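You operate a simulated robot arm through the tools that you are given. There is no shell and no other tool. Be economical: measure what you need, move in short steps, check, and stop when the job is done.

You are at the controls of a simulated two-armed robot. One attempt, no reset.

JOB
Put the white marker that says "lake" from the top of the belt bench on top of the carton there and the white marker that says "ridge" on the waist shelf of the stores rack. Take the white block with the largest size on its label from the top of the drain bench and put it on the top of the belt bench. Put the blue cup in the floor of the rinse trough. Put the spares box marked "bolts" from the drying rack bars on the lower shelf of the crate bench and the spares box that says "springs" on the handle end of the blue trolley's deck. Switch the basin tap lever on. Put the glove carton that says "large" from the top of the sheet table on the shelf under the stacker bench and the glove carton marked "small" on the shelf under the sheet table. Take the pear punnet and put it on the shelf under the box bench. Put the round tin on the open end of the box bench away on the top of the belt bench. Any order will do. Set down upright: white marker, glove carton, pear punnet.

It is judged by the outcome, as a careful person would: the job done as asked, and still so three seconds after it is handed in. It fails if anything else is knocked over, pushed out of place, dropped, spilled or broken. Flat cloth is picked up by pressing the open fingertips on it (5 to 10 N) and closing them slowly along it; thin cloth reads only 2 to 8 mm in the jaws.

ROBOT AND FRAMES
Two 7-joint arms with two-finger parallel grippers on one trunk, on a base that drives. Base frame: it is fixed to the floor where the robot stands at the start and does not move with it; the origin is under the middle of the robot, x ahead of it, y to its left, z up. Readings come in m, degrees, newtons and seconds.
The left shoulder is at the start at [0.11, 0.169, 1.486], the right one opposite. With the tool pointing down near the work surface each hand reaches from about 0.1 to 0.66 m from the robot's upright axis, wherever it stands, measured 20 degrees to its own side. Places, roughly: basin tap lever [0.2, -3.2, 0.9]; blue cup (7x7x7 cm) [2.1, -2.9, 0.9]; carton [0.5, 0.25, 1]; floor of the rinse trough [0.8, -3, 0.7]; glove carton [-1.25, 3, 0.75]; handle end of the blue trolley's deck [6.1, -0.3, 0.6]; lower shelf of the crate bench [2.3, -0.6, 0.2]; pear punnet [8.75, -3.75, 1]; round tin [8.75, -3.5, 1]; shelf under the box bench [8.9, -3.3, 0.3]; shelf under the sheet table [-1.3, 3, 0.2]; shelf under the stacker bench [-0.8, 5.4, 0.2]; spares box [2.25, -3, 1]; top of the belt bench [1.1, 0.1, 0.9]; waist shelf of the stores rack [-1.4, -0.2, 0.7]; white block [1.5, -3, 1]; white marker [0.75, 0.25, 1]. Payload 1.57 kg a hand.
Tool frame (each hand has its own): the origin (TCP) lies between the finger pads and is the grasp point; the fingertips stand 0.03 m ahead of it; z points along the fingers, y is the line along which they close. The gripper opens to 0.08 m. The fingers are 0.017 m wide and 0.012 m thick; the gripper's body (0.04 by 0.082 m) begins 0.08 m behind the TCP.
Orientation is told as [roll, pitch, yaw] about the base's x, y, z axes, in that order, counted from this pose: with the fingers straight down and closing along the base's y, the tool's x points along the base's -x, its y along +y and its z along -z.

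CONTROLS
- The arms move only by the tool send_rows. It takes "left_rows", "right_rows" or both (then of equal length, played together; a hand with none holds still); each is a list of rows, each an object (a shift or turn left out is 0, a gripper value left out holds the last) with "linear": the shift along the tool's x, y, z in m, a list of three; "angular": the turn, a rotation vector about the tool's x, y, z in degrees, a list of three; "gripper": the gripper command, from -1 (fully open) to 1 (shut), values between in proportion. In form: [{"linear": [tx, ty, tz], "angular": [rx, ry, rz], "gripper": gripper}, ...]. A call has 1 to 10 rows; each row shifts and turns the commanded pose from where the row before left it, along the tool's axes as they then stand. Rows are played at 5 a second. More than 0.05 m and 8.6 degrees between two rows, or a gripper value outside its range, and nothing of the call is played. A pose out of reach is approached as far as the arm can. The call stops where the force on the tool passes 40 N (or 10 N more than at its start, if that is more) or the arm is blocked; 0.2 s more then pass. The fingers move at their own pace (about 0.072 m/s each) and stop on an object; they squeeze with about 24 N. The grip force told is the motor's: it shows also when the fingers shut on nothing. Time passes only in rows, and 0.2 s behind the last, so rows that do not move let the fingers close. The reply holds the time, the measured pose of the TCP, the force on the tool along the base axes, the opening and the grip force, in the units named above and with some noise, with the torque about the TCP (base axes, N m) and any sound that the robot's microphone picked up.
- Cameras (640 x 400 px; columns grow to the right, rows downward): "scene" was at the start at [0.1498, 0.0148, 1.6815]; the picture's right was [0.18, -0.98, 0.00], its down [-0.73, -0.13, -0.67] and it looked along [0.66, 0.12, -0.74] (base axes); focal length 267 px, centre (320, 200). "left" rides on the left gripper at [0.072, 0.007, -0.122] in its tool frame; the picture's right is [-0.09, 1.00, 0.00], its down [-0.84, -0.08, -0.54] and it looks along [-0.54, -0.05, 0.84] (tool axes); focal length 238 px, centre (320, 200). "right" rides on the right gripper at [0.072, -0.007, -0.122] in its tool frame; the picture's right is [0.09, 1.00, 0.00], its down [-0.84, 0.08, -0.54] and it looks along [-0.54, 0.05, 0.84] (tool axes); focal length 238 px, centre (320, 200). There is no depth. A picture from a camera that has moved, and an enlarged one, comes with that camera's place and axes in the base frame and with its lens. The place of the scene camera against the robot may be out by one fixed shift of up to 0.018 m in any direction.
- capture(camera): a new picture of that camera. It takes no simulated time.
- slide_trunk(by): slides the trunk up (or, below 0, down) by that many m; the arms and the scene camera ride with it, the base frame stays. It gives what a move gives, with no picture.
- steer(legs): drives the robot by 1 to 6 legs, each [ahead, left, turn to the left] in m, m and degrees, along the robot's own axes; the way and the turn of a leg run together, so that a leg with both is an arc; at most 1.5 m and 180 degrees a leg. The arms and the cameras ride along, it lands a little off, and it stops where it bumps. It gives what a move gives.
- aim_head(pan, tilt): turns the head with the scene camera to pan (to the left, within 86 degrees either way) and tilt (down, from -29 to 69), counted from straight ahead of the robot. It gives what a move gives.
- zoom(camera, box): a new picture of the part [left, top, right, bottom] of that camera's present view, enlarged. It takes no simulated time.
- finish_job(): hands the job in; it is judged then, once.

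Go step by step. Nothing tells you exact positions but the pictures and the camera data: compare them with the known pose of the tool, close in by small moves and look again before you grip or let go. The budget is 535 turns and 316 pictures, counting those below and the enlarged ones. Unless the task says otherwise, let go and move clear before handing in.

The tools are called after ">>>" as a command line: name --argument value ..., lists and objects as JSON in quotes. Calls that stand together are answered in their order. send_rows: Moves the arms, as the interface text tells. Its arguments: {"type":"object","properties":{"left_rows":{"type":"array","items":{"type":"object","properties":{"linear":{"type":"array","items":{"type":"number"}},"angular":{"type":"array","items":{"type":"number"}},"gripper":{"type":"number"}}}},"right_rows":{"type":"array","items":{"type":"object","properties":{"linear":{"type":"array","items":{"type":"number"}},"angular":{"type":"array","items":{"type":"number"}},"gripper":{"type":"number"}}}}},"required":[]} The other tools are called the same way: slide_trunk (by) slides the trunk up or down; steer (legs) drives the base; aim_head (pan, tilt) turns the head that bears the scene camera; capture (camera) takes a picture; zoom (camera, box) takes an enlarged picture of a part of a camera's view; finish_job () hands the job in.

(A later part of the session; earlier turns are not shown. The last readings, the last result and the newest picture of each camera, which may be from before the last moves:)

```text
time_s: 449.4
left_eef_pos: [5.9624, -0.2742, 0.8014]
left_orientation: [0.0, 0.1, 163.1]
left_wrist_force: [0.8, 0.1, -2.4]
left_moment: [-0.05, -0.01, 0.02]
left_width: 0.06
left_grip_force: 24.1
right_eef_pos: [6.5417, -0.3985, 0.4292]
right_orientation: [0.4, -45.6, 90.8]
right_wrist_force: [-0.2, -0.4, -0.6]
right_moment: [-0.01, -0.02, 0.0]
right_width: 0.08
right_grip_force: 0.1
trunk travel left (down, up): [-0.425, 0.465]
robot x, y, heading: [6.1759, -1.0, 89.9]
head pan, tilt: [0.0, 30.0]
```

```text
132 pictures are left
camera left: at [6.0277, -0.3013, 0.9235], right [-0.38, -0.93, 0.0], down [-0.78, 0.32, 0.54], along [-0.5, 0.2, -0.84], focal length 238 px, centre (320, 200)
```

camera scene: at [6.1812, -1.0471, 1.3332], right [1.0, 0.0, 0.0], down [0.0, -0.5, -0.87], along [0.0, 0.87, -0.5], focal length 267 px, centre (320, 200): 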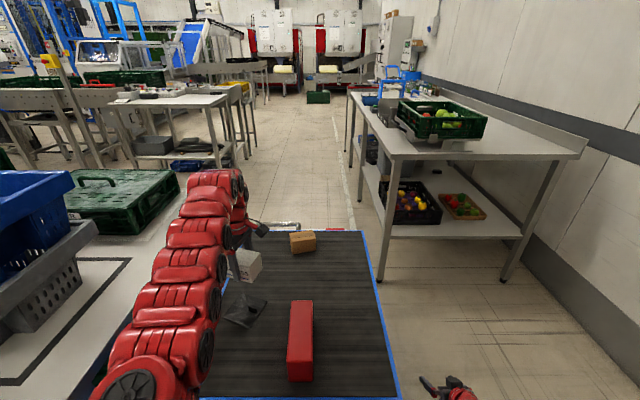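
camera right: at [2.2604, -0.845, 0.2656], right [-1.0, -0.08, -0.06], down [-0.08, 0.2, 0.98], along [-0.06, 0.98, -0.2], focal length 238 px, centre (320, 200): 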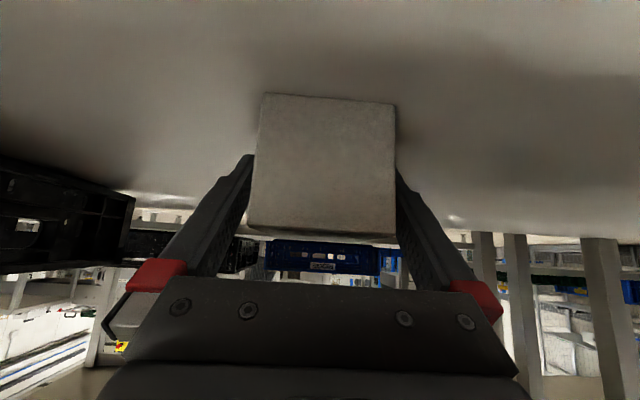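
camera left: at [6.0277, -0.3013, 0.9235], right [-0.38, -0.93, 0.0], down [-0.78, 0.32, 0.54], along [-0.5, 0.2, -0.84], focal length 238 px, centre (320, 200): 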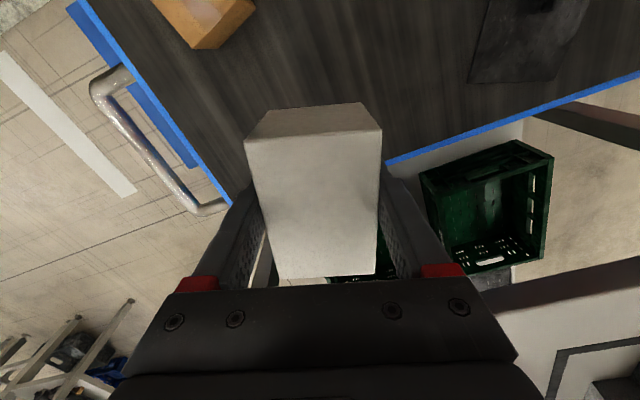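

>>> send_rows --left_rows '[{"linear": [0, 0, 0.04]}, {"linear": [0, 0, 0.04]}, {"linear": [0, 0, 0.03]}, {"linear": [0, 0, 0.01]}, {}]'

>>> send_rows --left_rows '[{"linear": [0, 0, 0.005]}, {"linear": [0, 0, 0.005]}, {"linear": [0, 0, 0.004]}, {}]'

```text
time_s: 450.6
left_eef_pos: [5.963, -0.2733, 0.6795]
left_orientation: [0.0, 0.1, 163.1]
left_wrist_force: [0.0, 0.4, -0.9]
left_moment: [-0.02, 0.02, -0.03]
left_width: 0.0595
left_grip_force: 24.3
right_eef_pos: [6.5418, -0.3976, 0.4297]
right_orientation: [0.4, -45.5, 90.8]
right_wrist_force: [0.8, 0.2, -1.0]
right_moment: [0.01, 0.03, 0.0]
right_width: 0.08
right_grip_force: 0.2
trunk travel left (down, up): [-0.425, 0.465]
robot x, y, heading: [6.1754, -1.0006, 90.0]
head pan, tilt: [0.0, 30.0]
```

```text
time_s: 451.6
left_eef_pos: [5.9613, -0.275, 0.6692]
left_orientation: [0.0, 0.0, 163.1]
left_wrist_force: [-0.8, 0.0, -2.1]
left_moment: [0.0, -0.02, 0.0]
left_width: 0.0599
left_grip_force: 23.8
right_eef_pos: [6.5402, -0.3969, 0.4289]
right_orientation: [0.4, -45.7, 90.9]
right_wrist_force: [0.4, 0.0, -0.2]
right_moment: [0.0, -0.05, -0.04]
right_width: 0.08
right_grip_force: 0.1
trunk travel left (down, up): [-0.425, 0.465]
robot x, y, heading: [6.1753, -0.9962, 89.9]
head pan, tilt: [0.0, 30.0]
```

>>> send_rows --left_rows '[{"linear": [0, 0, 0.005]}, {"linear": [0, 0, 0.004]}, {"linear": [0, 0, 0.003]}, {"linear": [0, 0, 0.003]}, {}]'

```text
time_s: 452.8
left_eef_pos: [5.9612, -0.2764, 0.6558]
left_orientation: [-0.2, -0.1, 163.1]
left_wrist_force: [-3.5, -2.8, 24.1]
left_moment: [-0.72, -0.1, -0.03]
left_width: 0.0598
left_grip_force: 24.0
right_eef_pos: [6.5408, -0.3986, 0.4319]
right_orientation: [0.4, -45.9, 90.8]
right_wrist_force: [0.0, -0.1, 0.3]
right_moment: [0.0, -0.02, -0.02]
right_width: 0.0804
right_grip_force: 0.1
trunk travel left (down, up): [-0.425, 0.465]
robot x, y, heading: [6.1757, -0.9972, 89.9]
head pan, tilt: [0.0, 30.0]
```

Contact with the deck; release and lift.

>>> send_rows --left_rows '[{"linear": [0, 0, -0.002]}, {"gripper": 0}, {"gripper": -1}, {}, {}, {"linear": [0, 0, -0.03]}, {"linear": [0, 0, -0.04]}, {"linear": [0, 0, -0.04]}, {"linear": [0, 0, -0.03]}]'

>>> capture --camera "left"

```text
time_s: 454.8
left_eef_pos: [5.9601, -0.2773, 0.7947]
left_orientation: [0.0, 0.1, 163.0]
left_wrist_force: [-0.5, 0.0, -0.6]
left_moment: [0.03, -0.01, -0.02]
left_width: 0.08
left_grip_force: 0.0
right_eef_pos: [6.5426, -0.3972, 0.429]
right_orientation: [0.4, -45.5, 90.8]
right_wrist_force: [-0.1, -0.1, -1.1]
right_moment: [0.01, 0.04, -0.01]
right_width: 0.0802
right_grip_force: 0.1
trunk travel left (down, up): [-0.425, 0.465]
robot x, y, heading: [6.1732, -0.9961, 90.2]
head pan, tilt: [0.0, 30.0]
```

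```text
131 pictures are left
camera left: at [6.0266, -0.3039, 0.9177], right [-0.38, -0.93, 0.0], down [-0.78, 0.32, 0.54], along [-0.5, 0.2, -0.84], focal length 238 px, centre (320, 200)
```

left: 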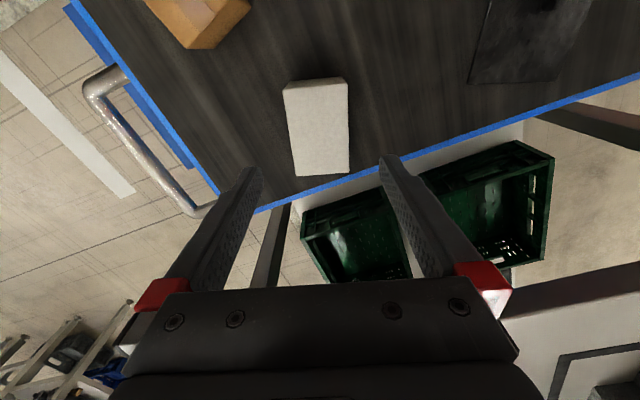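

SPRINGS is on the trolley's handle end. I back off, turn to +x and look toward the box bench.

>>> steer --legs '[[-0.65, 0, 0], [0, 0, -90]]'

>>> slide_trunk --by 0.25

>>> aim_head --pan -30 --tilt 22

>>> capture --camera "scene"

```text
time_s: 462.2
left_eef_pos: [6.9007, -1.4468, 0.7945]
left_orientation: [0.1, 0.0, 72.9]
left_wrist_force: [-0.2, -1.2, -0.9]
left_moment: [-0.01, 0.02, 0.0]
left_width: 0.0802
left_grip_force: 0.1
right_eef_pos: [6.7772, -2.0284, 0.4298]
right_orientation: [0.4, -45.6, 0.6]
right_wrist_force: [-0.2, -0.6, 0.4]
right_moment: [-0.01, -0.01, 0.03]
right_width: 0.0799
right_grip_force: 0.1
trunk travel left (down, up): [-0.425, 0.465]
robot x, y, heading: [6.1737, -1.6591, -0.1]
head pan, tilt: [0.0, 30.0]
```

```text
time_s: 464.8
left_eef_pos: [6.9003, -1.4458, 1.0451]
left_orientation: [0.0, 0.1, 72.8]
left_wrist_force: [-0.3, -0.7, 0.1]
left_moment: [-0.03, 0.0, -0.01]
left_width: 0.0802
left_grip_force: 0.1
right_eef_pos: [6.7775, -2.0265, 0.6808]
right_orientation: [0.4, -45.6, 0.8]
right_wrist_force: [-0.9, 0.4, -0.3]
right_moment: [0.01, -0.02, 0.01]
right_width: 0.0799
right_grip_force: 0.1
trunk travel left (down, up): [-0.675, 0.215]
robot x, y, heading: [6.1825, -1.6612, -0.1]
head pan, tilt: [0.0, 30.0]
```

```text
time_s: 465.8
left_eef_pos: [6.9006, -1.4459, 1.0448]
left_orientation: [0.1, 0.1, 72.9]
left_wrist_force: [-1.2, 0.4, 0.7]
left_moment: [0.03, -0.02, 0.01]
left_width: 0.0798
left_grip_force: 0.0
right_eef_pos: [6.7774, -2.0283, 0.6795]
right_orientation: [0.4, -45.6, 0.7]
right_wrist_force: [0.3, -0.5, -0.2]
right_moment: [0.04, 0.02, -0.01]
right_width: 0.08
right_grip_force: 0.0
trunk travel left (down, up): [-0.675, 0.215]
robot x, y, heading: [6.1785, -1.6607, -0.2]
head pan, tilt: [-30.0, 22.0]
```

```text
130 pictures are left
camera scene: at [6.33, -1.7057, 1.5961], right [-0.5, -0.87, 0.0], down [-0.32, 0.19, -0.93], along [0.8, -0.46, -0.38], focal length 267 px, centre (320, 200)
```

scene: 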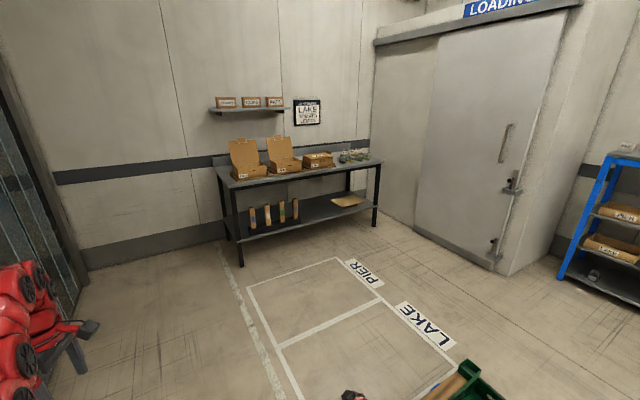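

>>> steer --legs '[[1.4, 0, 0.2]]'

>>> aim_head --pan -75 --tilt 40

>>> capture --camera "scene"

```text
time_s: 472.7
left_eef_pos: [8.2903, -1.4632, 1.0438]
left_orientation: [0.0, 0.0, 72.3]
left_wrist_force: [0.4, 0.9, -0.2]
left_moment: [0.01, 0.0, -0.01]
left_width: 0.08
left_grip_force: 0.0
right_eef_pos: [8.1616, -2.0439, 0.6799]
right_orientation: [0.4, -45.6, 0.0]
right_wrist_force: [0.5, 0.1, 0.3]
right_moment: [-0.02, -0.01, -0.04]
right_width: 0.0803
right_grip_force: 0.0
trunk travel left (down, up): [-0.675, 0.215]
robot x, y, heading: [7.5645, -1.6688, -0.9]
head pan, tilt: [-30.0, 22.0]
```

```text
time_s: 473.8
left_eef_pos: [8.29, -1.4629, 1.0457]
left_orientation: [-0.1, 0.1, 72.3]
left_wrist_force: [-0.5, 0.3, -0.6]
left_moment: [0.0, -0.03, -0.03]
left_width: 0.0803
left_grip_force: 0.0
right_eef_pos: [8.1624, -2.0425, 0.6794]
right_orientation: [0.4, -45.6, 0.1]
right_wrist_force: [-0.4, 0.0, -0.3]
right_moment: [0.0, -0.03, 0.0]
right_width: 0.0798
right_grip_force: 0.1
trunk travel left (down, up): [-0.675, 0.215]
robot x, y, heading: [7.5621, -1.6713, -0.8]
head pan, tilt: [-75.0, 40.0]
```

```text
129 pictures are left
camera scene: at [7.6582, -1.752, 1.568], right [-0.97, -0.25, 0.0], down [-0.16, 0.62, -0.77], along [0.19, -0.74, -0.64], focal length 267 px, centre (320, 200)
```

scene: 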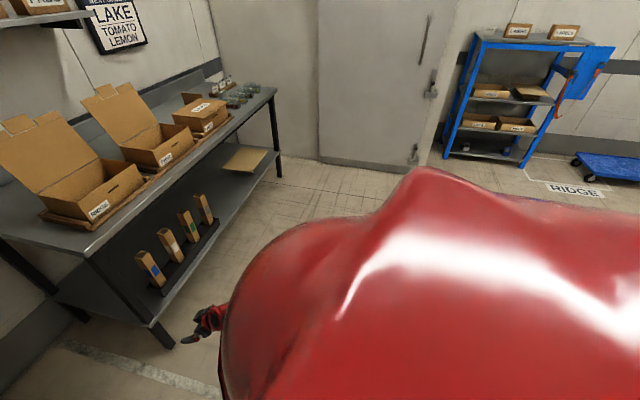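

>>> steer --legs '[[0.12, -0.9, 0.8], [0, -0.85, 0]]'

>>> aim_head --pan -5 --tilt 35

>>> capture --camera "scene"

```text
time_s: 482.7
left_eef_pos: [8.4007, -3.2345, 1.0449]
left_orientation: [0.0, 0.1, 71.1]
left_wrist_force: [-0.4, -0.1, 0.2]
left_moment: [-0.03, 0.01, -0.01]
left_width: 0.0798
left_grip_force: 0.1
right_eef_pos: [8.2594, -3.8114, 0.6797]
right_orientation: [0.4, -45.6, -1.1]
right_wrist_force: [0.2, -0.3, 0.1]
right_moment: [0.03, 0.02, 0.0]
right_width: 0.0799
right_grip_force: 0.0
trunk travel left (down, up): [-0.675, 0.215]
robot x, y, heading: [7.6744, -3.4238, -2.3]
head pan, tilt: [-75.0, 40.0]
```

```text
time_s: 484.1
left_eef_pos: [8.4001, -3.2343, 1.0445]
left_orientation: [0.0, 0.0, 71.0]
left_wrist_force: [0.6, -0.5, 0.0]
left_moment: [-0.01, -0.01, 0.05]
left_width: 0.08
left_grip_force: 0.0
right_eef_pos: [8.2594, -3.8116, 0.6788]
right_orientation: [0.4, -45.6, -1.1]
right_wrist_force: [0.5, 0.9, -0.1]
right_moment: [0.01, 0.01, -0.03]
right_width: 0.0799
right_grip_force: 0.0
trunk travel left (down, up): [-0.675, 0.215]
robot x, y, heading: [7.672, -3.4238, -1.8]
head pan, tilt: [-5.0, 35.0]
```

```text
128 pictures are left
camera scene: at [7.8306, -3.4372, 1.5755], right [-0.12, -0.99, 0.0], down [-0.57, 0.07, -0.82], along [0.81, -0.1, -0.57], focal length 267 px, centre (320, 200)
```

scene: 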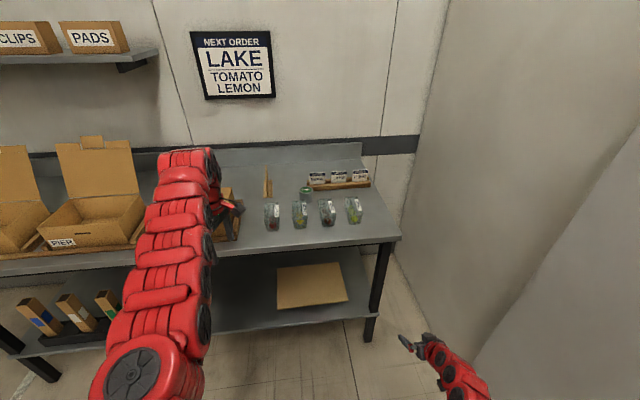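

>>> zoom --camera "scene" --box '[240, 150, 400, 250]'

```text
4.00 times, centred on (320, 200) of scene
camera zoom: at [7.8306, -3.4372, 1.5755], right [-0.12, -0.99, 0.0], down [-0.57, 0.07, -0.82], along [0.81, -0.1, -0.57], focal length 1069 px, centre (320, 200)
```

zoom: 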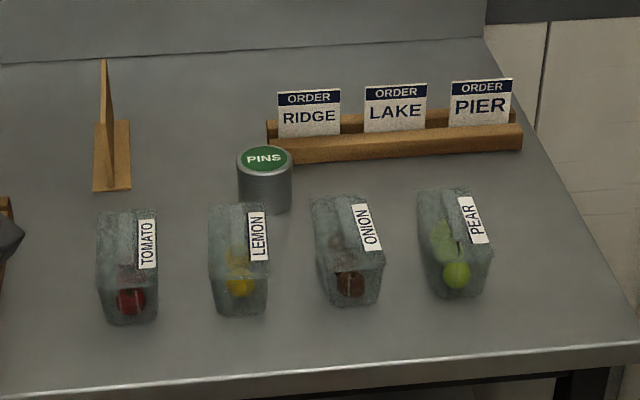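

The PEAR punnet (≈6 cm wide, from x≈8.67) and the PINS tin (≈[8.86,-3.50]) are identified. I set the right hand (45° forward slant) in line with the punnet.

>>> slide_trunk --by 0.15

>>> send_rows --right_rows '[{"linear": [-0.018, 0.03, -0.018]}, {"linear": [-0.018, 0.03, -0.018]}, {"linear": [-0.018, 0.03, -0.018]}, {"linear": [-0.018, 0.03, -0.018]}, {"linear": [-0.01, 0, -0.01]}, {}]'

>>> steer --legs '[[0.28, 0, 1.8]]'

>>> capture --camera "right"

>>> capture --camera "scene"

```text
time_s: 485.9
left_eef_pos: [8.4007, -3.2333, 1.1955]
left_orientation: [0.0, 0.1, 71.1]
left_wrist_force: [0.6, 0.8, 0.3]
left_moment: [-0.01, 0.01, 0.03]
left_width: 0.08
left_grip_force: 0.0
right_eef_pos: [8.2597, -3.8113, 0.83]
right_orientation: [0.4, -45.5, -1.2]
right_wrist_force: [0.7, -0.3, 0.0]
right_moment: [-0.02, 0.0, 0.01]
right_width: 0.0801
right_grip_force: 0.0
trunk travel left (down, up): [-0.825, 0.065]
robot x, y, heading: [7.6673, -3.4234, -2.2]
head pan, tilt: [-5.0, 35.0]
```

```text
time_s: 487.3
left_eef_pos: [8.4004, -3.2342, 1.1936]
left_orientation: [0.0, 0.0, 71.1]
left_wrist_force: [-0.4, 0.0, 0.9]
left_moment: [0.02, 0.01, -0.04]
left_width: 0.0802
left_grip_force: 0.0
right_eef_pos: [8.2598, -3.6921, 0.9474]
right_orientation: [0.3, -45.5, -1.2]
right_wrist_force: [0.1, 0.2, 0.4]
right_moment: [0.01, 0.02, -0.02]
right_width: 0.0798
right_grip_force: 0.1
trunk travel left (down, up): [-0.825, 0.065]
robot x, y, heading: [7.6705, -3.423, -2.1]
head pan, tilt: [-5.0, 35.0]
```

```text
time_s: 489.2
left_eef_pos: [8.6738, -3.2164, 1.1954]
left_orientation: [-0.1, 0.0, 73.0]
left_wrist_force: [0.1, 0.2, -0.2]
left_moment: [0.02, -0.03, 0.01]
left_width: 0.0801
left_grip_force: 0.0
right_eef_pos: [8.5494, -3.678, 0.9466]
right_orientation: [0.4, -45.7, 0.7]
right_wrist_force: [1.3, -1.1, -0.5]
right_moment: [0.03, 0.03, 0.04]
right_width: 0.08
right_grip_force: 0.0
trunk travel left (down, up): [-0.825, 0.065]
robot x, y, heading: [7.95, -3.4285, -0.1]
head pan, tilt: [-5.0, 35.0]
```

```text
126 pictures are left
camera right: at [8.4138, -3.687, 0.9804], right [-0.08, 0.99, -0.06], down [0.2, 0.08, 0.98], along [0.98, 0.07, -0.2], focal length 238 px, centre (320, 200)
```

right: 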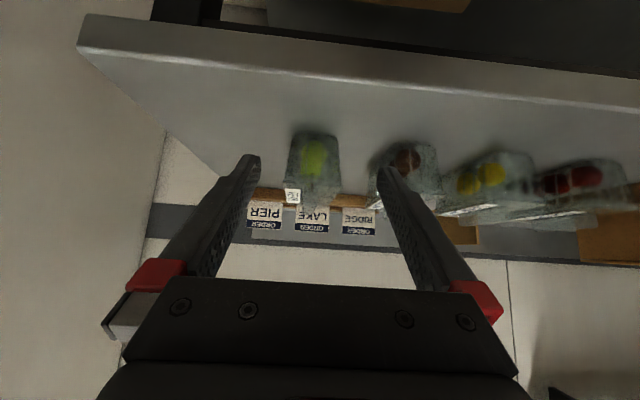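

```text
125 pictures are left
camera scene: at [8.1108, -3.4368, 1.7257], right [-0.09, -1.0, 0.0], down [-0.57, 0.05, -0.82], along [0.82, -0.07, -0.57], focal length 267 px, centre (320, 200)
```

scene: 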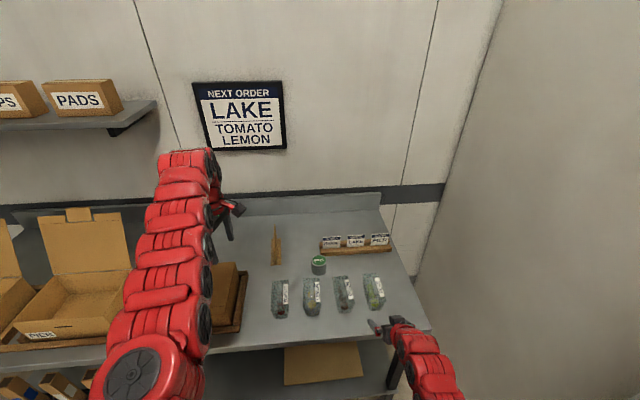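

>>> send_rows --right_rows '[{"linear": [-0.0173, -0.001, 0.039], "gripper": -0.82}, {"linear": [-0.0173, -0.001, 0.039]}, {}]'

>>> capture --camera "right"

```text
time_s: 490.0
left_eef_pos: [8.6743, -3.2165, 1.1955]
left_orientation: [-0.2, 0.0, 73.0]
left_wrist_force: [-0.3, -0.8, -0.5]
left_moment: [0.01, 0.0, -0.01]
left_width: 0.08
left_grip_force: 0.1
right_eef_pos: [8.631, -3.6784, 0.9174]
right_orientation: [0.2, -45.6, 0.7]
right_wrist_force: [-0.7, -0.3, -0.3]
right_moment: [-0.02, 0.0, 0.01]
right_width: 0.0729
right_grip_force: 0.0
trunk travel left (down, up): [-0.825, 0.065]
robot x, y, heading: [7.956, -3.431, -0.2]
head pan, tilt: [-5.0, 35.0]
```

```text
124 pictures are left
camera right: at [8.4953, -3.6882, 0.9502], right [-0.08, 0.99, -0.06], down [0.2, 0.08, 0.98], along [0.98, 0.07, -0.2], focal length 238 px, centre (320, 200)
```

right: 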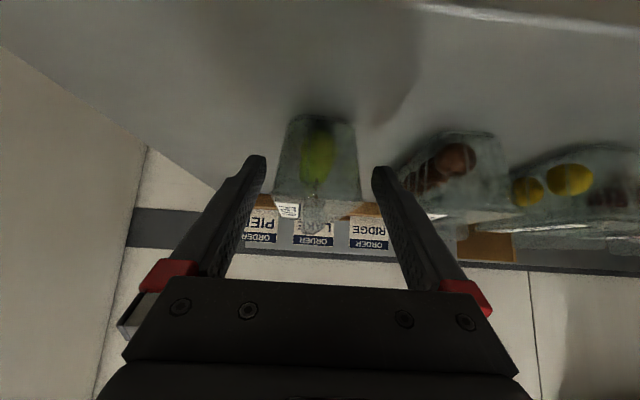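

>>> send_rows --right_rows '[{"linear": [-0.013, 0, 0.036]}, {"linear": [-0.013, 0, 0.036]}, {}]'

>>> capture --camera "right"

```text
time_s: 490.8
left_eef_pos: [8.6723, -3.2151, 1.1973]
left_orientation: [-0.1, 0.0, 72.9]
left_wrist_force: [0.3, -0.1, 0.5]
left_moment: [0.01, 0.0, -0.04]
left_width: 0.08
left_grip_force: 0.0
right_eef_pos: [8.7013, -3.6763, 0.888]
right_orientation: [0.2, -45.9, 0.8]
right_wrist_force: [-8.9, 0.9, 10.1]
right_moment: [-0.34, 0.12, -0.32]
right_width: 0.0719
right_grip_force: 0.1
trunk travel left (down, up): [-0.825, 0.065]
robot x, y, heading: [7.9513, -3.4275, -0.1]
head pan, tilt: [-5.0, 35.0]
```

```text
123 pictures are left
camera right: at [8.5649, -3.6859, 0.9199], right [-0.08, 0.99, -0.06], down [0.19, 0.08, 0.98], along [0.98, 0.07, -0.2], focal length 238 px, centre (320, 200)
```

right: 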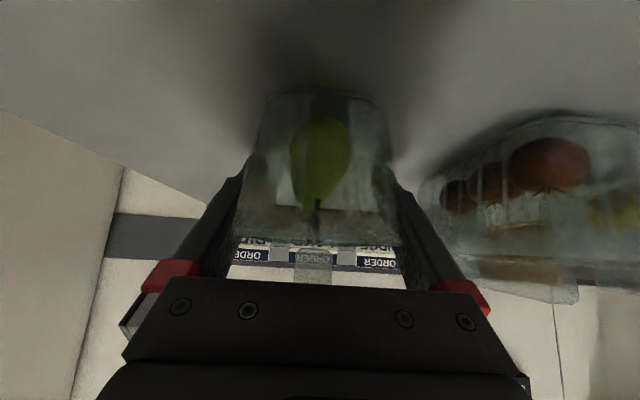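

>>> send_rows --right_rows '[{"linear": [-0.001, 0, -0.002]}, {"gripper": 0}, {"gripper": 1}, {}, {}]'

>>> capture --camera "right"

```text
time_s: 492.0
left_eef_pos: [8.6749, -3.2165, 1.1944]
left_orientation: [0.0, 0.1, 73.0]
left_wrist_force: [0.0, -0.2, -0.1]
left_moment: [0.01, 0.01, 0.01]
left_width: 0.0798
left_grip_force: 0.0
right_eef_pos: [8.7005, -3.6772, 0.8865]
right_orientation: [0.4, -45.6, 0.7]
right_wrist_force: [-0.3, -0.4, -0.8]
right_moment: [0.04, -0.03, -0.02]
right_width: 0.0598
right_grip_force: 23.8
trunk travel left (down, up): [-0.825, 0.065]
robot x, y, heading: [7.9541, -3.4307, -0.1]
head pan, tilt: [-5.0, 35.0]
```

```text
122 pictures are left
camera right: at [8.5652, -3.6858, 0.9204], right [-0.08, 0.99, -0.06], down [0.2, 0.08, 0.98], along [0.98, 0.07, -0.2], focal length 238 px, centre (320, 200)
```

right: 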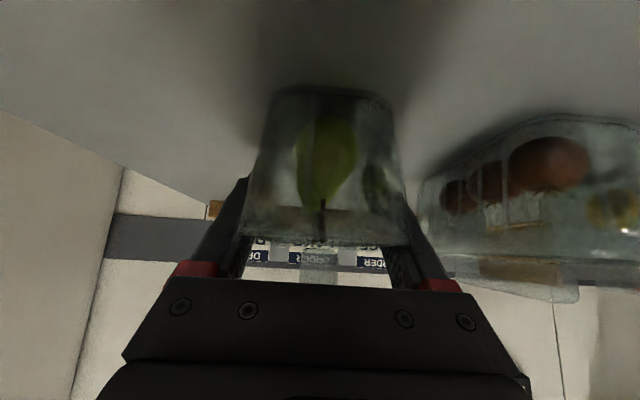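

>>> send_rows --right_rows '[{"linear": [-0.014, 0, -0.014]}, {"linear": [-0.025, 0, -0.025]}, {"linear": [-0.025, 0, -0.025]}, {}]'

>>> capture --camera "right"

>>> capture --camera "scene"

```text
time_s: 493.0
left_eef_pos: [8.6747, -3.217, 1.1947]
left_orientation: [0.0, 0.0, 73.0]
left_wrist_force: [0.2, 0.6, 0.7]
left_moment: [-0.02, 0.02, -0.02]
left_width: 0.0803
left_grip_force: 0.0
right_eef_pos: [8.7017, -3.6749, 0.9798]
right_orientation: [0.4, -45.5, 0.7]
right_wrist_force: [0.7, -0.2, -2.1]
right_moment: [0.03, 0.01, -0.02]
right_width: 0.0593
right_grip_force: 23.8
trunk travel left (down, up): [-0.825, 0.065]
robot x, y, heading: [7.9501, -3.4327, -0.2]
head pan, tilt: [-5.0, 35.0]
```

```text
121 pictures are left
camera right: at [8.5661, -3.6854, 1.0126], right [-0.08, 0.99, -0.06], down [0.2, 0.08, 0.98], along [0.98, 0.07, -0.2], focal length 238 px, centre (320, 200)
```

right: 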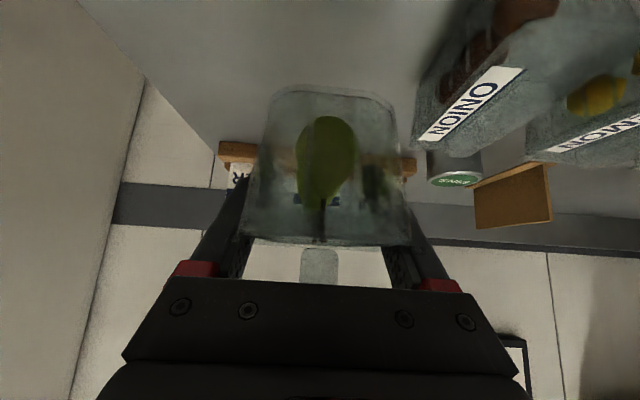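

```text
120 pictures are left
camera scene: at [8.1125, -3.4369, 1.7255], right [-0.09, -1.0, 0.0], down [-0.57, 0.05, -0.82], along [0.82, -0.07, -0.57], focal length 267 px, centre (320, 200)
```

scene: 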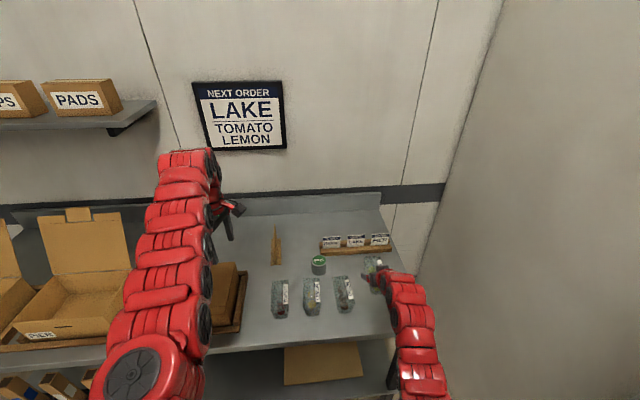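

PEAR is held upright. I back out a little, tuck the left hand, and lower to see the shelf below.

>>> steer --legs '[[-0.3, 0, 0]]'

>>> send_rows --left_rows '[{"linear": [0.0064, 0.0346, 0.03]}, {"linear": [0.0064, 0.0346, 0.03]}, {"linear": [0.0064, 0.0346, 0.03]}, {"linear": [0.0064, 0.0346, 0.03]}, {"linear": [0.0064, 0.0346, 0.03]}, {"linear": [0.0064, 0.0346, 0.03]}, {"linear": [0.0064, 0.0346, 0.03]}, {"linear": [0.0064, 0.0346, 0.03]}, {"linear": [0.0064, 0.0346, 0.03]}, {"linear": [0.0, 0.0, 0.04]}]'

>>> slide_trunk --by -0.4

>>> capture --camera "scene"

```text
time_s: 495.1
left_eef_pos: [8.3764, -3.2198, 1.1933]
left_orientation: [0.0, 0.1, 72.6]
left_wrist_force: [-0.7, -0.3, 1.1]
left_moment: [0.01, 0.02, 0.0]
left_width: 0.0797
left_grip_force: 0.0
right_eef_pos: [8.3995, -3.6797, 0.9791]
right_orientation: [0.4, -45.5, 0.2]
right_wrist_force: [0.5, 0.1, -1.6]
right_moment: [0.01, 0.0, 0.01]
right_width: 0.0593
right_grip_force: 23.9
trunk travel left (down, up): [-0.825, 0.065]
robot x, y, heading: [7.6505, -3.4316, -0.5]
head pan, tilt: [-5.0, 35.0]
```

```text
time_s: 497.3
left_eef_pos: [8.2961, -3.2091, 1.088]
left_orientation: [-0.1, 0.0, 72.6]
left_wrist_force: [-0.4, -0.2, 0.4]
left_moment: [-0.02, 0.04, 0.01]
left_width: 0.0798
left_grip_force: 0.0
left hand out of reach, approached as far as the arm can: row 3, 4, 5, 6, 7, 8, 9
right_eef_pos: [8.4, -3.6793, 0.9795]
right_orientation: [0.3, -45.6, 0.4]
right_wrist_force: [0.2, 1.0, -0.6]
right_moment: [0.0, 0.01, 0.03]
right_width: 0.0595
right_grip_force: 24.3
trunk travel left (down, up): [-0.825, 0.065]
robot x, y, heading: [7.651, -3.4279, -0.4]
head pan, tilt: [-5.0, 35.0]
```

```text
time_s: 501.1
left_eef_pos: [8.2953, -3.2108, 0.6867]
left_orientation: [0.0, 0.1, 72.5]
left_wrist_force: [-0.5, 0.2, -0.4]
left_moment: [0.0, -0.04, 0.01]
left_width: 0.08
left_grip_force: 0.0
right_eef_pos: [8.3991, -3.6806, 0.5795]
right_orientation: [0.4, -45.5, 0.2]
right_wrist_force: [-0.1, -0.6, -0.4]
right_moment: [0.01, 0.01, -0.02]
right_width: 0.0593
right_grip_force: 24.4
trunk travel left (down, up): [-0.425, 0.465]
robot x, y, heading: [7.6517, -3.4295, -0.4]
head pan, tilt: [-5.0, 35.0]
```

```text
119 pictures are left
camera scene: at [7.8104, -3.4364, 1.3256], right [-0.1, -1.0, 0.0], down [-0.57, 0.05, -0.82], along [0.82, -0.08, -0.57], focal length 267 px, centre (320, 200)
```

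scene: 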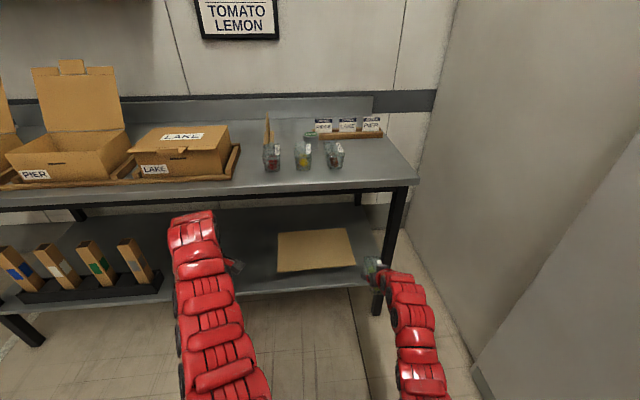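

>>> send_rows --left_rows '[{"linear": [0, 0, 0.045]}, {"linear": [0, 0, 0.045]}, {"linear": [0, 0, 0.045]}, {"linear": [0, 0, 0.045]}, {"linear": [0, 0, 0.045]}, {"linear": [0.005, 0.04, 0]}, {"linear": [0.005, 0.04, 0]}, {"linear": [0.005, 0.04, 0]}, {"linear": [0.005, 0.04, 0]}, {"linear": [0.005, 0.04, 0]}]' --right_rows '[{"linear": [0.018, 0, 0.018]}, {"linear": [0.018, 0, 0.018]}, {"linear": [0.018, 0, 0.018]}, {"linear": [0.018, 0, 0.018]}, {"linear": [0.018, 0, 0.018]}, {}, {}, {}, {}, {}]'

>>> steer --legs '[[0, 0.58, 0.4]]'

>>> capture --camera "scene"

```text
time_s: 503.3
left_eef_pos: [8.1381, -3.163, 0.4234]
left_orientation: [0.1, 0.0, 72.6]
left_wrist_force: [-0.6, 1.1, -0.3]
left_moment: [-0.01, 0.02, -0.01]
left_width: 0.0802
left_grip_force: 0.1
left hand out of reach, approached as far as the arm can: row 9, 10
right_eef_pos: [8.4017, -3.678, 0.4535]
right_orientation: [0.4, -45.7, 0.3]
right_wrist_force: [0.4, -0.4, -1.0]
right_moment: [0.01, 0.01, 0.0]
right_width: 0.0595
right_grip_force: 23.7
trunk travel left (down, up): [-0.425, 0.465]
robot x, y, heading: [7.6498, -3.4307, -0.6]
head pan, tilt: [-5.0, 35.0]
```

```text
time_s: 506.6
left_eef_pos: [8.1362, -2.574, 0.4236]
left_orientation: [0.0, 0.2, 73.4]
left_wrist_force: [-1.3, -0.5, 0.1]
left_moment: [0.06, 0.01, 0.03]
left_width: 0.0799
left_grip_force: 0.1
right_eef_pos: [8.4065, -3.0842, 0.4537]
right_orientation: [0.3, -45.7, 1.2]
right_wrist_force: [-0.5, -0.2, -0.9]
right_moment: [-0.01, 0.01, -0.03]
right_width: 0.0597
right_grip_force: 23.5
trunk travel left (down, up): [-0.425, 0.465]
robot x, y, heading: [7.651, -2.8432, 0.1]
head pan, tilt: [-5.0, 35.0]
```

```text
118 pictures are left
camera scene: at [7.8115, -2.8504, 1.3255], right [-0.08, -1.0, 0.0], down [-0.57, 0.05, -0.82], along [0.82, -0.07, -0.57], focal length 267 px, centre (320, 200)
```

scene: 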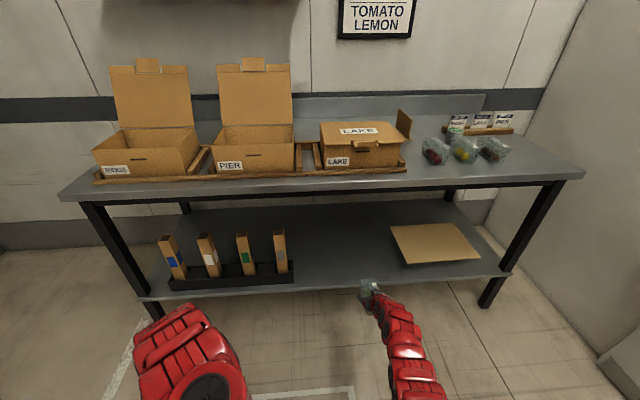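

>>> steer --legs '[[0.3, 0, 0]]'

>>> slide_trunk --by -0.08

>>> capture --camera "right"

```text
time_s: 508.6
left_eef_pos: [8.4259, -2.5725, 0.4245]
left_orientation: [0.1, 0.1, 73.3]
left_wrist_force: [-0.5, 0.2, -0.7]
left_moment: [0.0, 0.03, -0.02]
left_width: 0.0798
left_grip_force: 0.1
right_eef_pos: [8.6961, -3.0826, 0.4516]
right_orientation: [0.3, -45.5, 1.1]
right_wrist_force: [-0.1, 1.0, -0.3]
right_moment: [0.0, -0.05, 0.01]
right_width: 0.0598
right_grip_force: 23.8
trunk travel left (down, up): [-0.425, 0.465]
robot x, y, heading: [7.9399, -2.8454, 0.1]
head pan, tilt: [-5.0, 35.0]
```

```text
time_s: 509.8
left_eef_pos: [8.4269, -2.572, 0.3432]
left_orientation: [0.1, 0.1, 73.5]
left_wrist_force: [0.3, -0.2, 0.9]
left_moment: [0.04, -0.05, 0.01]
left_width: 0.0797
left_grip_force: 0.2
right_eef_pos: [8.6963, -3.0831, 0.3737]
right_orientation: [0.4, -45.5, 1.1]
right_wrist_force: [0.4, 0.9, -0.4]
right_moment: [0.02, -0.02, -0.02]
right_width: 0.0595
right_grip_force: 23.4
trunk travel left (down, up): [-0.345, 0.545]
robot x, y, heading: [7.9385, -2.8425, 0.3]
head pan, tilt: [-5.0, 35.0]
```

```text
117 pictures are left
camera right: at [8.5602, -3.093, 0.4063], right [-0.09, 0.99, -0.06], down [0.2, 0.08, 0.98], along [0.98, 0.07, -0.2], focal length 238 px, centre (320, 200)
```

right: 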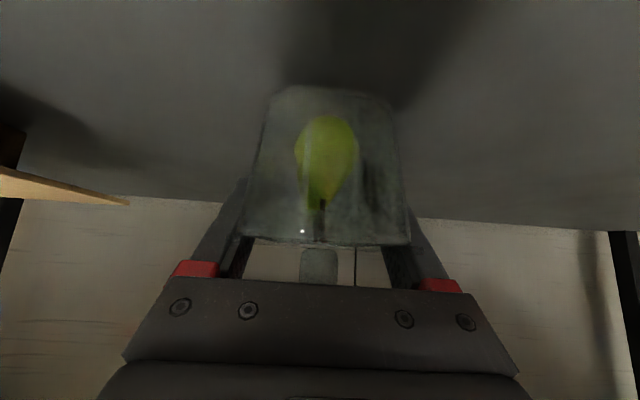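

>>> slide_trunk --by -0.014

>>> slide_trunk --by -0.007

```text
time_s: 510.4
left_eef_pos: [8.4269, -2.5723, 0.3291]
left_orientation: [0.0, 0.2, 73.4]
left_wrist_force: [0.5, 0.1, 0.7]
left_moment: [-0.01, 0.0, 0.02]
left_width: 0.0802
left_grip_force: 0.0
right_eef_pos: [8.6956, -3.0815, 0.3592]
right_orientation: [0.5, -45.6, 1.0]
right_wrist_force: [-0.1, -0.1, -1.1]
right_moment: [0.01, -0.02, -0.02]
right_width: 0.0594
right_grip_force: 23.8
trunk travel left (down, up): [-0.331, 0.559]
robot x, y, heading: [7.9425, -2.8449, 0.2]
head pan, tilt: [-5.0, 35.0]
```

```text
time_s: 511.0
left_eef_pos: [8.4262, -2.5727, 0.323]
left_orientation: [0.0, 0.1, 73.4]
left_wrist_force: [-0.3, -0.3, 0.0]
left_moment: [-0.03, 0.0, 0.01]
left_width: 0.08
left_grip_force: 0.1
right_eef_pos: [8.6968, -3.0837, 0.3515]
right_orientation: [0.4, -45.6, 1.1]
right_wrist_force: [-0.4, 0.6, -0.7]
right_moment: [0.0, 0.01, 0.03]
right_width: 0.0594
right_grip_force: 24.0
trunk travel left (down, up): [-0.324, 0.566]
robot x, y, heading: [7.9411, -2.8424, 0.1]
head pan, tilt: [-5.0, 35.0]
```

>>> slide_trunk --by -0.007

>>> slide_trunk --by -0.006

```text
time_s: 511.6
left_eef_pos: [8.4255, -2.5728, 0.3157]
left_orientation: [0.0, 0.0, 73.4]
left_wrist_force: [0.4, 0.0, 0.2]
left_moment: [0.02, 0.01, 0.0]
left_width: 0.0798
left_grip_force: 0.0
right_eef_pos: [8.6967, -3.0834, 0.3449]
right_orientation: [0.4, -45.6, 1.1]
right_wrist_force: [1.3, 0.8, -0.2]
right_moment: [0.01, -0.02, 0.04]
right_width: 0.0595
right_grip_force: 24.5
trunk travel left (down, up): [-0.317, 0.573]
robot x, y, heading: [7.9447, -2.8394, -0.1]
head pan, tilt: [-5.0, 35.0]
```

```text
time_s: 512.1
left_eef_pos: [8.427, -2.572, 0.3099]
left_orientation: [0.0, 0.1, 73.4]
left_wrist_force: [0.0, -0.1, 0.2]
left_moment: [-0.02, -0.01, 0.02]
left_width: 0.0802
left_grip_force: 0.1
right_eef_pos: [8.6971, -3.0838, 0.34]
right_orientation: [0.4, -45.6, 1.2]
right_wrist_force: [-0.3, -0.5, 0.0]
right_moment: [-0.03, -0.01, 0.0]
right_width: 0.0595
right_grip_force: 23.6
trunk travel left (down, up): [-0.311, 0.579]
robot x, y, heading: [7.9425, -2.8445, 0.2]
head pan, tilt: [-5.0, 35.0]
```

>>> slide_trunk --by -0.007

>>> slide_trunk --by -0.006

>>> capture --camera "right"

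```text
time_s: 512.7
left_eef_pos: [8.4263, -2.5728, 0.3026]
left_orientation: [0.1, 0.1, 73.4]
left_wrist_force: [-0.7, 0.3, 0.6]
left_moment: [-0.01, -0.04, 0.04]
left_width: 0.08
left_grip_force: 0.0
right_eef_pos: [8.6966, -3.0835, 0.332]
right_orientation: [0.4, -45.7, 1.1]
right_wrist_force: [0.2, -1.2, -0.8]
right_moment: [-0.02, -0.04, 0.01]
right_width: 0.0596
right_grip_force: 23.8
trunk travel left (down, up): [-0.304, 0.586]
robot x, y, heading: [7.9432, -2.8463, 0.6]
head pan, tilt: [-5.0, 35.0]
```

```text
time_s: 513.2
left_eef_pos: [8.4252, -2.5721, 0.2973]
left_orientation: [0.0, 0.1, 73.3]
left_wrist_force: [0.0, -0.2, -0.2]
left_moment: [0.04, -0.02, 0.03]
left_width: 0.0798
left_grip_force: 0.2
right_eef_pos: [8.6975, -3.0823, 0.3272]
right_orientation: [0.3, -45.8, 1.1]
right_wrist_force: [1.1, 0.8, 4.4]
right_moment: [-0.09, 0.26, 0.07]
right_width: 0.0594
right_grip_force: 24.5
trunk travel left (down, up): [-0.298, 0.592]
robot x, y, heading: [7.9434, -2.8389, 0.3]
head pan, tilt: [-5.0, 35.0]
```

```text
116 pictures are left
camera right: at [8.5608, -3.093, 0.3601], right [-0.09, 0.99, -0.06], down [0.19, 0.08, 0.98], along [0.98, 0.07, -0.2], focal length 238 px, centre (320, 200)
```

right: 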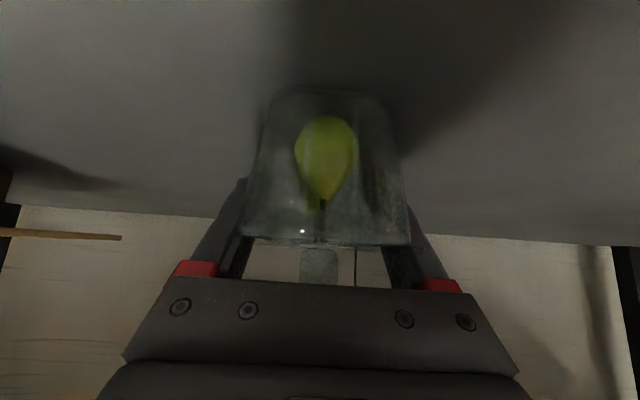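

Contact starts; I lower 2 mm more and release.

>>> slide_trunk --by -0.003

>>> send_rows --right_rows '[{"gripper": 0}, {"gripper": -0.6}, {"gripper": -0.9}, {}, {}]'

>>> capture --camera "right"

```text
time_s: 513.7
left_eef_pos: [8.4256, -2.5728, 0.2952]
left_orientation: [-0.1, 0.0, 73.4]
left_wrist_force: [-0.1, 0.2, 0.0]
left_moment: [-0.03, -0.01, -0.01]
left_width: 0.0799
left_grip_force: 0.0
right_eef_pos: [8.698, -3.0837, 0.3269]
right_orientation: [0.3, -46.0, 1.2]
right_wrist_force: [-0.7, -0.1, 19.7]
right_moment: [-0.06, 0.48, -0.06]
right_width: 0.0592
right_grip_force: 23.7
trunk travel left (down, up): [-0.295, 0.595]
robot x, y, heading: [7.9431, -2.84, 0.4]
head pan, tilt: [-5.0, 35.0]
```

```text
time_s: 514.9
left_eef_pos: [8.4263, -2.5715, 0.2954]
left_orientation: [0.0, 0.1, 73.4]
left_wrist_force: [0.4, -0.4, 0.0]
left_moment: [0.01, 0.0, 0.04]
left_width: 0.08
left_grip_force: 0.1
right_eef_pos: [8.6973, -3.0811, 0.3267]
right_orientation: [0.3, -46.0, 1.3]
right_wrist_force: [7.0, 12.8, 26.1]
right_moment: [-0.51, -0.61, 0.69]
right_width: 0.0642
right_grip_force: 0.0
trunk travel left (down, up): [-0.295, 0.595]
robot x, y, heading: [7.9424, -2.8421, 0.3]
head pan, tilt: [-5.0, 35.0]
```

```text
115 pictures are left
camera right: at [8.5609, -3.0911, 0.3592], right [-0.09, 0.99, -0.06], down [0.19, 0.08, 0.98], along [0.98, 0.08, -0.2], focal length 238 px, centre (320, 200)
```

right: 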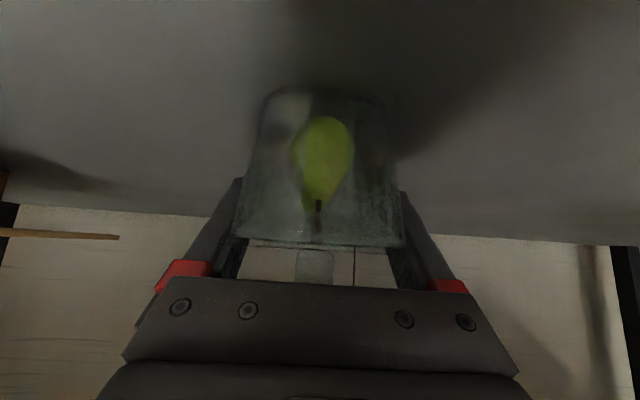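

>>> slide_trunk --by 0.007

>>> send_rows --right_rows '[{"gripper": -1}, {}, {}]'

>>> capture --camera "right"

```text
time_s: 515.5
left_eef_pos: [8.4266, -2.5729, 0.301]
left_orientation: [0.0, 0.1, 73.4]
left_wrist_force: [1.3, -0.7, -0.5]
left_moment: [-0.03, 0.02, -0.01]
left_width: 0.0797
left_grip_force: 0.0
right_eef_pos: [8.6926, -3.0847, 0.3266]
right_orientation: [0.2, -45.2, 1.0]
right_wrist_force: [-12.4, 10.1, 14.2]
right_moment: [0.38, -0.23, 0.49]
right_width: 0.072
right_grip_force: 0.0
trunk travel left (down, up): [-0.302, 0.588]
robot x, y, heading: [7.9416, -2.8404, 0.4]
head pan, tilt: [-5.0, 35.0]
```

```text
time_s: 516.3
left_eef_pos: [8.4262, -2.5723, 0.2998]
left_orientation: [-0.1, 0.2, 73.4]
left_wrist_force: [-0.6, -0.5, 0.0]
left_moment: [0.0, 0.01, 0.0]
left_width: 0.0798
left_grip_force: 0.0
right_eef_pos: [8.6964, -3.0834, 0.3297]
right_orientation: [0.4, -45.6, 1.1]
right_wrist_force: [-0.6, 0.8, -0.2]
right_moment: [-0.01, 0.01, 0.01]
right_width: 0.0798
right_grip_force: 0.1
trunk travel left (down, up): [-0.302, 0.588]
robot x, y, heading: [7.9399, -2.8438, 0.3]
head pan, tilt: [-5.0, 35.0]
```

```text
114 pictures are left
camera right: at [8.5601, -3.0932, 0.363], right [-0.09, 0.99, -0.06], down [0.2, 0.08, 0.98], along [0.98, 0.07, -0.2], focal length 238 px, centre (320, 200)
```

right: 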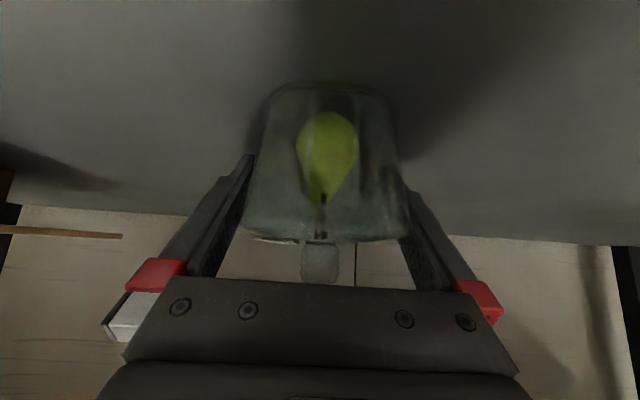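

PEAR stands on the shelf. I back out.

>>> steer --legs '[[-0.3, 0, 0]]'

>>> capture --camera "scene"

```text
time_s: 518.3
left_eef_pos: [8.1252, -2.5753, 0.3003]
left_orientation: [0.0, 0.1, 73.3]
left_wrist_force: [-0.6, -0.1, -0.3]
left_moment: [0.0, 0.0, 0.01]
left_width: 0.0796
left_grip_force: 0.0
right_eef_pos: [8.3955, -3.0852, 0.331]
right_orientation: [0.3, -45.7, 1.0]
right_wrist_force: [0.3, -0.1, 0.5]
right_moment: [0.01, 0.01, 0.01]
right_width: 0.08
right_grip_force: 0.1
trunk travel left (down, up): [-0.302, 0.588]
robot x, y, heading: [7.6398, -2.8449, 0.2]
head pan, tilt: [-5.0, 35.0]
```

```text
113 pictures are left
camera scene: at [7.7999, -2.851, 1.2027], right [-0.08, -1.0, 0.0], down [-0.57, 0.05, -0.82], along [0.82, -0.07, -0.57], focal length 267 px, centre (320, 200)
```

scene: 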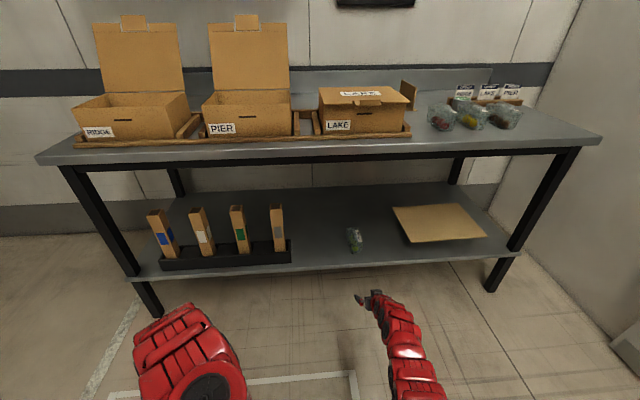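

PEAR is placed. Next the tin: I raise the trunk and bring the right hand vertical for it.

>>> slide_trunk --by 0.4

>>> slide_trunk --by 0.18

>>> send_rows --right_rows '[{"linear": [0.018, 0, -0.02], "angular": [0, 7.6, 0]}, {"linear": [0.018, 0, -0.02], "angular": [0, 7.6, 0]}, {"linear": [0.018, 0, -0.02], "angular": [0, 7.6, 0]}, {"linear": [0.01, 0.01, -0.02], "angular": [0, 7.6, 0]}, {"linear": [0.01, 0.01, -0.02], "angular": [0, 7.6, 0]}, {"linear": [0.01, 0.01, -0.02], "angular": [0, 7.6, 0]}, {"linear": [0, 0, -0.02]}, {}]'

```text
time_s: 522.2
left_eef_pos: [8.1257, -2.5755, 0.7009]
left_orientation: [0.0, 0.1, 73.3]
left_wrist_force: [0.1, 0.1, -0.2]
left_moment: [-0.04, 0.03, 0.01]
left_width: 0.08
left_grip_force: 0.1
right_eef_pos: [8.3944, -3.0864, 0.7299]
right_orientation: [0.4, -45.6, 1.1]
right_wrist_force: [0.4, 0.2, -0.4]
right_moment: [0.0, 0.0, 0.0]
right_width: 0.0798
right_grip_force: 0.2
trunk travel left (down, up): [-0.702, 0.188]
robot x, y, heading: [7.6401, -2.845, 0.3]
head pan, tilt: [-5.0, 35.0]
```

```text
time_s: 524.2
left_eef_pos: [8.1254, -2.5747, 0.8804]
left_orientation: [0.0, 0.1, 73.3]
left_wrist_force: [-0.4, 0.2, -0.3]
left_moment: [-0.01, 0.0, 0.0]
left_width: 0.0798
left_grip_force: 0.0
right_eef_pos: [8.3939, -3.0854, 0.9101]
right_orientation: [0.4, -45.6, 1.0]
right_wrist_force: [0.8, -1.0, 0.4]
right_moment: [-0.04, -0.03, 0.01]
right_width: 0.0797
right_grip_force: 0.0
trunk travel left (down, up): [-0.882, 0.008]
robot x, y, heading: [7.6418, -2.8464, 0.2]
head pan, tilt: [-5.0, 35.0]
```

```text
time_s: 526.0
left_eef_pos: [8.1268, -2.5735, 0.8814]
left_orientation: [0.2, 0.1, 73.3]
left_wrist_force: [0.0, -0.5, -0.2]
left_moment: [-0.01, 0.02, -0.03]
left_width: 0.08
left_grip_force: 0.0
right_eef_pos: [8.27, -3.0574, 0.9934]
right_orientation: [0.2, 0.1, 1.3]
right_wrist_force: [-1.0, -0.1, 0.0]
right_moment: [0.01, -0.01, -0.03]
right_width: 0.0801
right_grip_force: 0.0
trunk travel left (down, up): [-0.882, 0.008]
robot x, y, heading: [7.6384, -2.8437, 0.0]
head pan, tilt: [-5.0, 35.0]
```

>>> send_rows --left_rows '[{"linear": [0.0105, 0.0344, 0]}, {"linear": [0.0105, 0.0344, 0]}, {"linear": [0.0105, 0.0344, 0]}, {"linear": [0.0105, 0.0344, 0]}]'

>>> steer --legs '[[0, -0.43, 0], [0.45, 0, 0]]'

>>> capture --camera "right"

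>>> capture --camera "scene"

```text
time_s: 527.0
left_eef_pos: [8.0421, -2.5544, 0.8118]
left_orientation: [0.1, 0.2, 73.1]
left_wrist_force: [0.5, 0.8, -0.4]
left_moment: [0.05, 0.02, 0.0]
left_width: 0.08
left_grip_force: 0.2
left hand out of reach, approached as far as the arm can: row 1, 2, 3, 4
right_eef_pos: [8.2699, -3.0594, 0.9945]
right_orientation: [0.2, -0.1, 1.3]
right_wrist_force: [-0.4, 0.3, 1.4]
right_moment: [-0.01, -0.01, -0.02]
right_width: 0.08
right_grip_force: 0.2
trunk travel left (down, up): [-0.882, 0.008]
robot x, y, heading: [7.6388, -2.8445, -0.1]
head pan, tilt: [-5.0, 35.0]
```

```text
time_s: 531.9
left_eef_pos: [8.4881, -2.9748, 0.8134]
left_orientation: [0.1, 0.1, 73.8]
left_wrist_force: [-0.1, 0.3, 0.2]
left_moment: [0.02, 0.01, 0.01]
left_width: 0.0799
left_grip_force: 0.1
right_eef_pos: [8.7217, -3.475, 0.9938]
right_orientation: [0.3, 0.0, 1.8]
right_wrist_force: [-0.7, -0.5, -0.1]
right_moment: [-0.02, -0.02, -0.01]
right_width: 0.0801
right_grip_force: 0.1
trunk travel left (down, up): [-0.882, 0.008]
robot x, y, heading: [8.0886, -3.265, 0.7]
head pan, tilt: [-5.0, 35.0]
```

```text
112 pictures are left
camera right: at [8.6516, -3.485, 1.1151], right [-0.12, 0.99, 0.0], down [0.83, 0.1, 0.54], along [0.54, 0.07, -0.84], focal length 238 px, centre (320, 200)
```

right: 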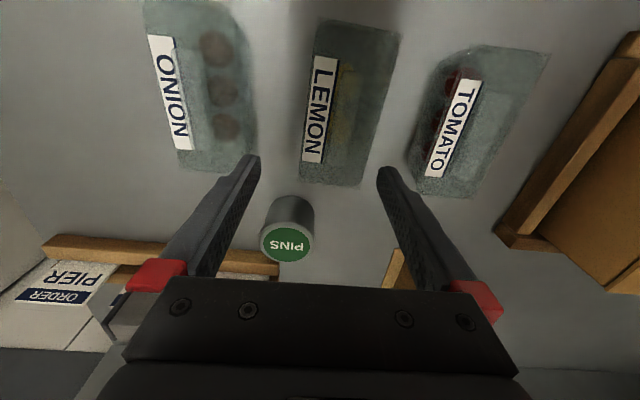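

```text
111 pictures are left
camera scene: at [8.2496, -3.2723, 1.7827], right [-0.07, -1.0, 0.0], down [-0.57, 0.04, -0.82], along [0.82, -0.06, -0.57], focal length 267 px, centre (320, 200)
```

scene: 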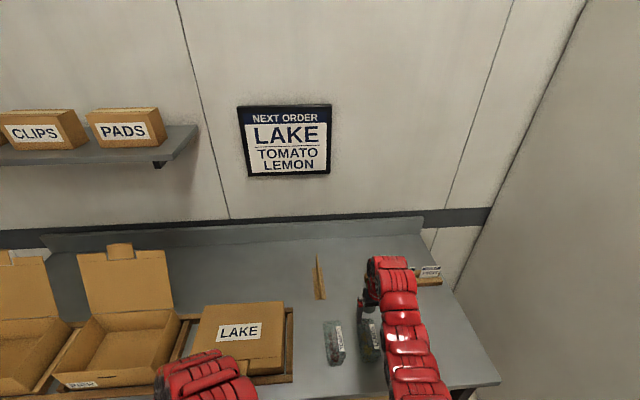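

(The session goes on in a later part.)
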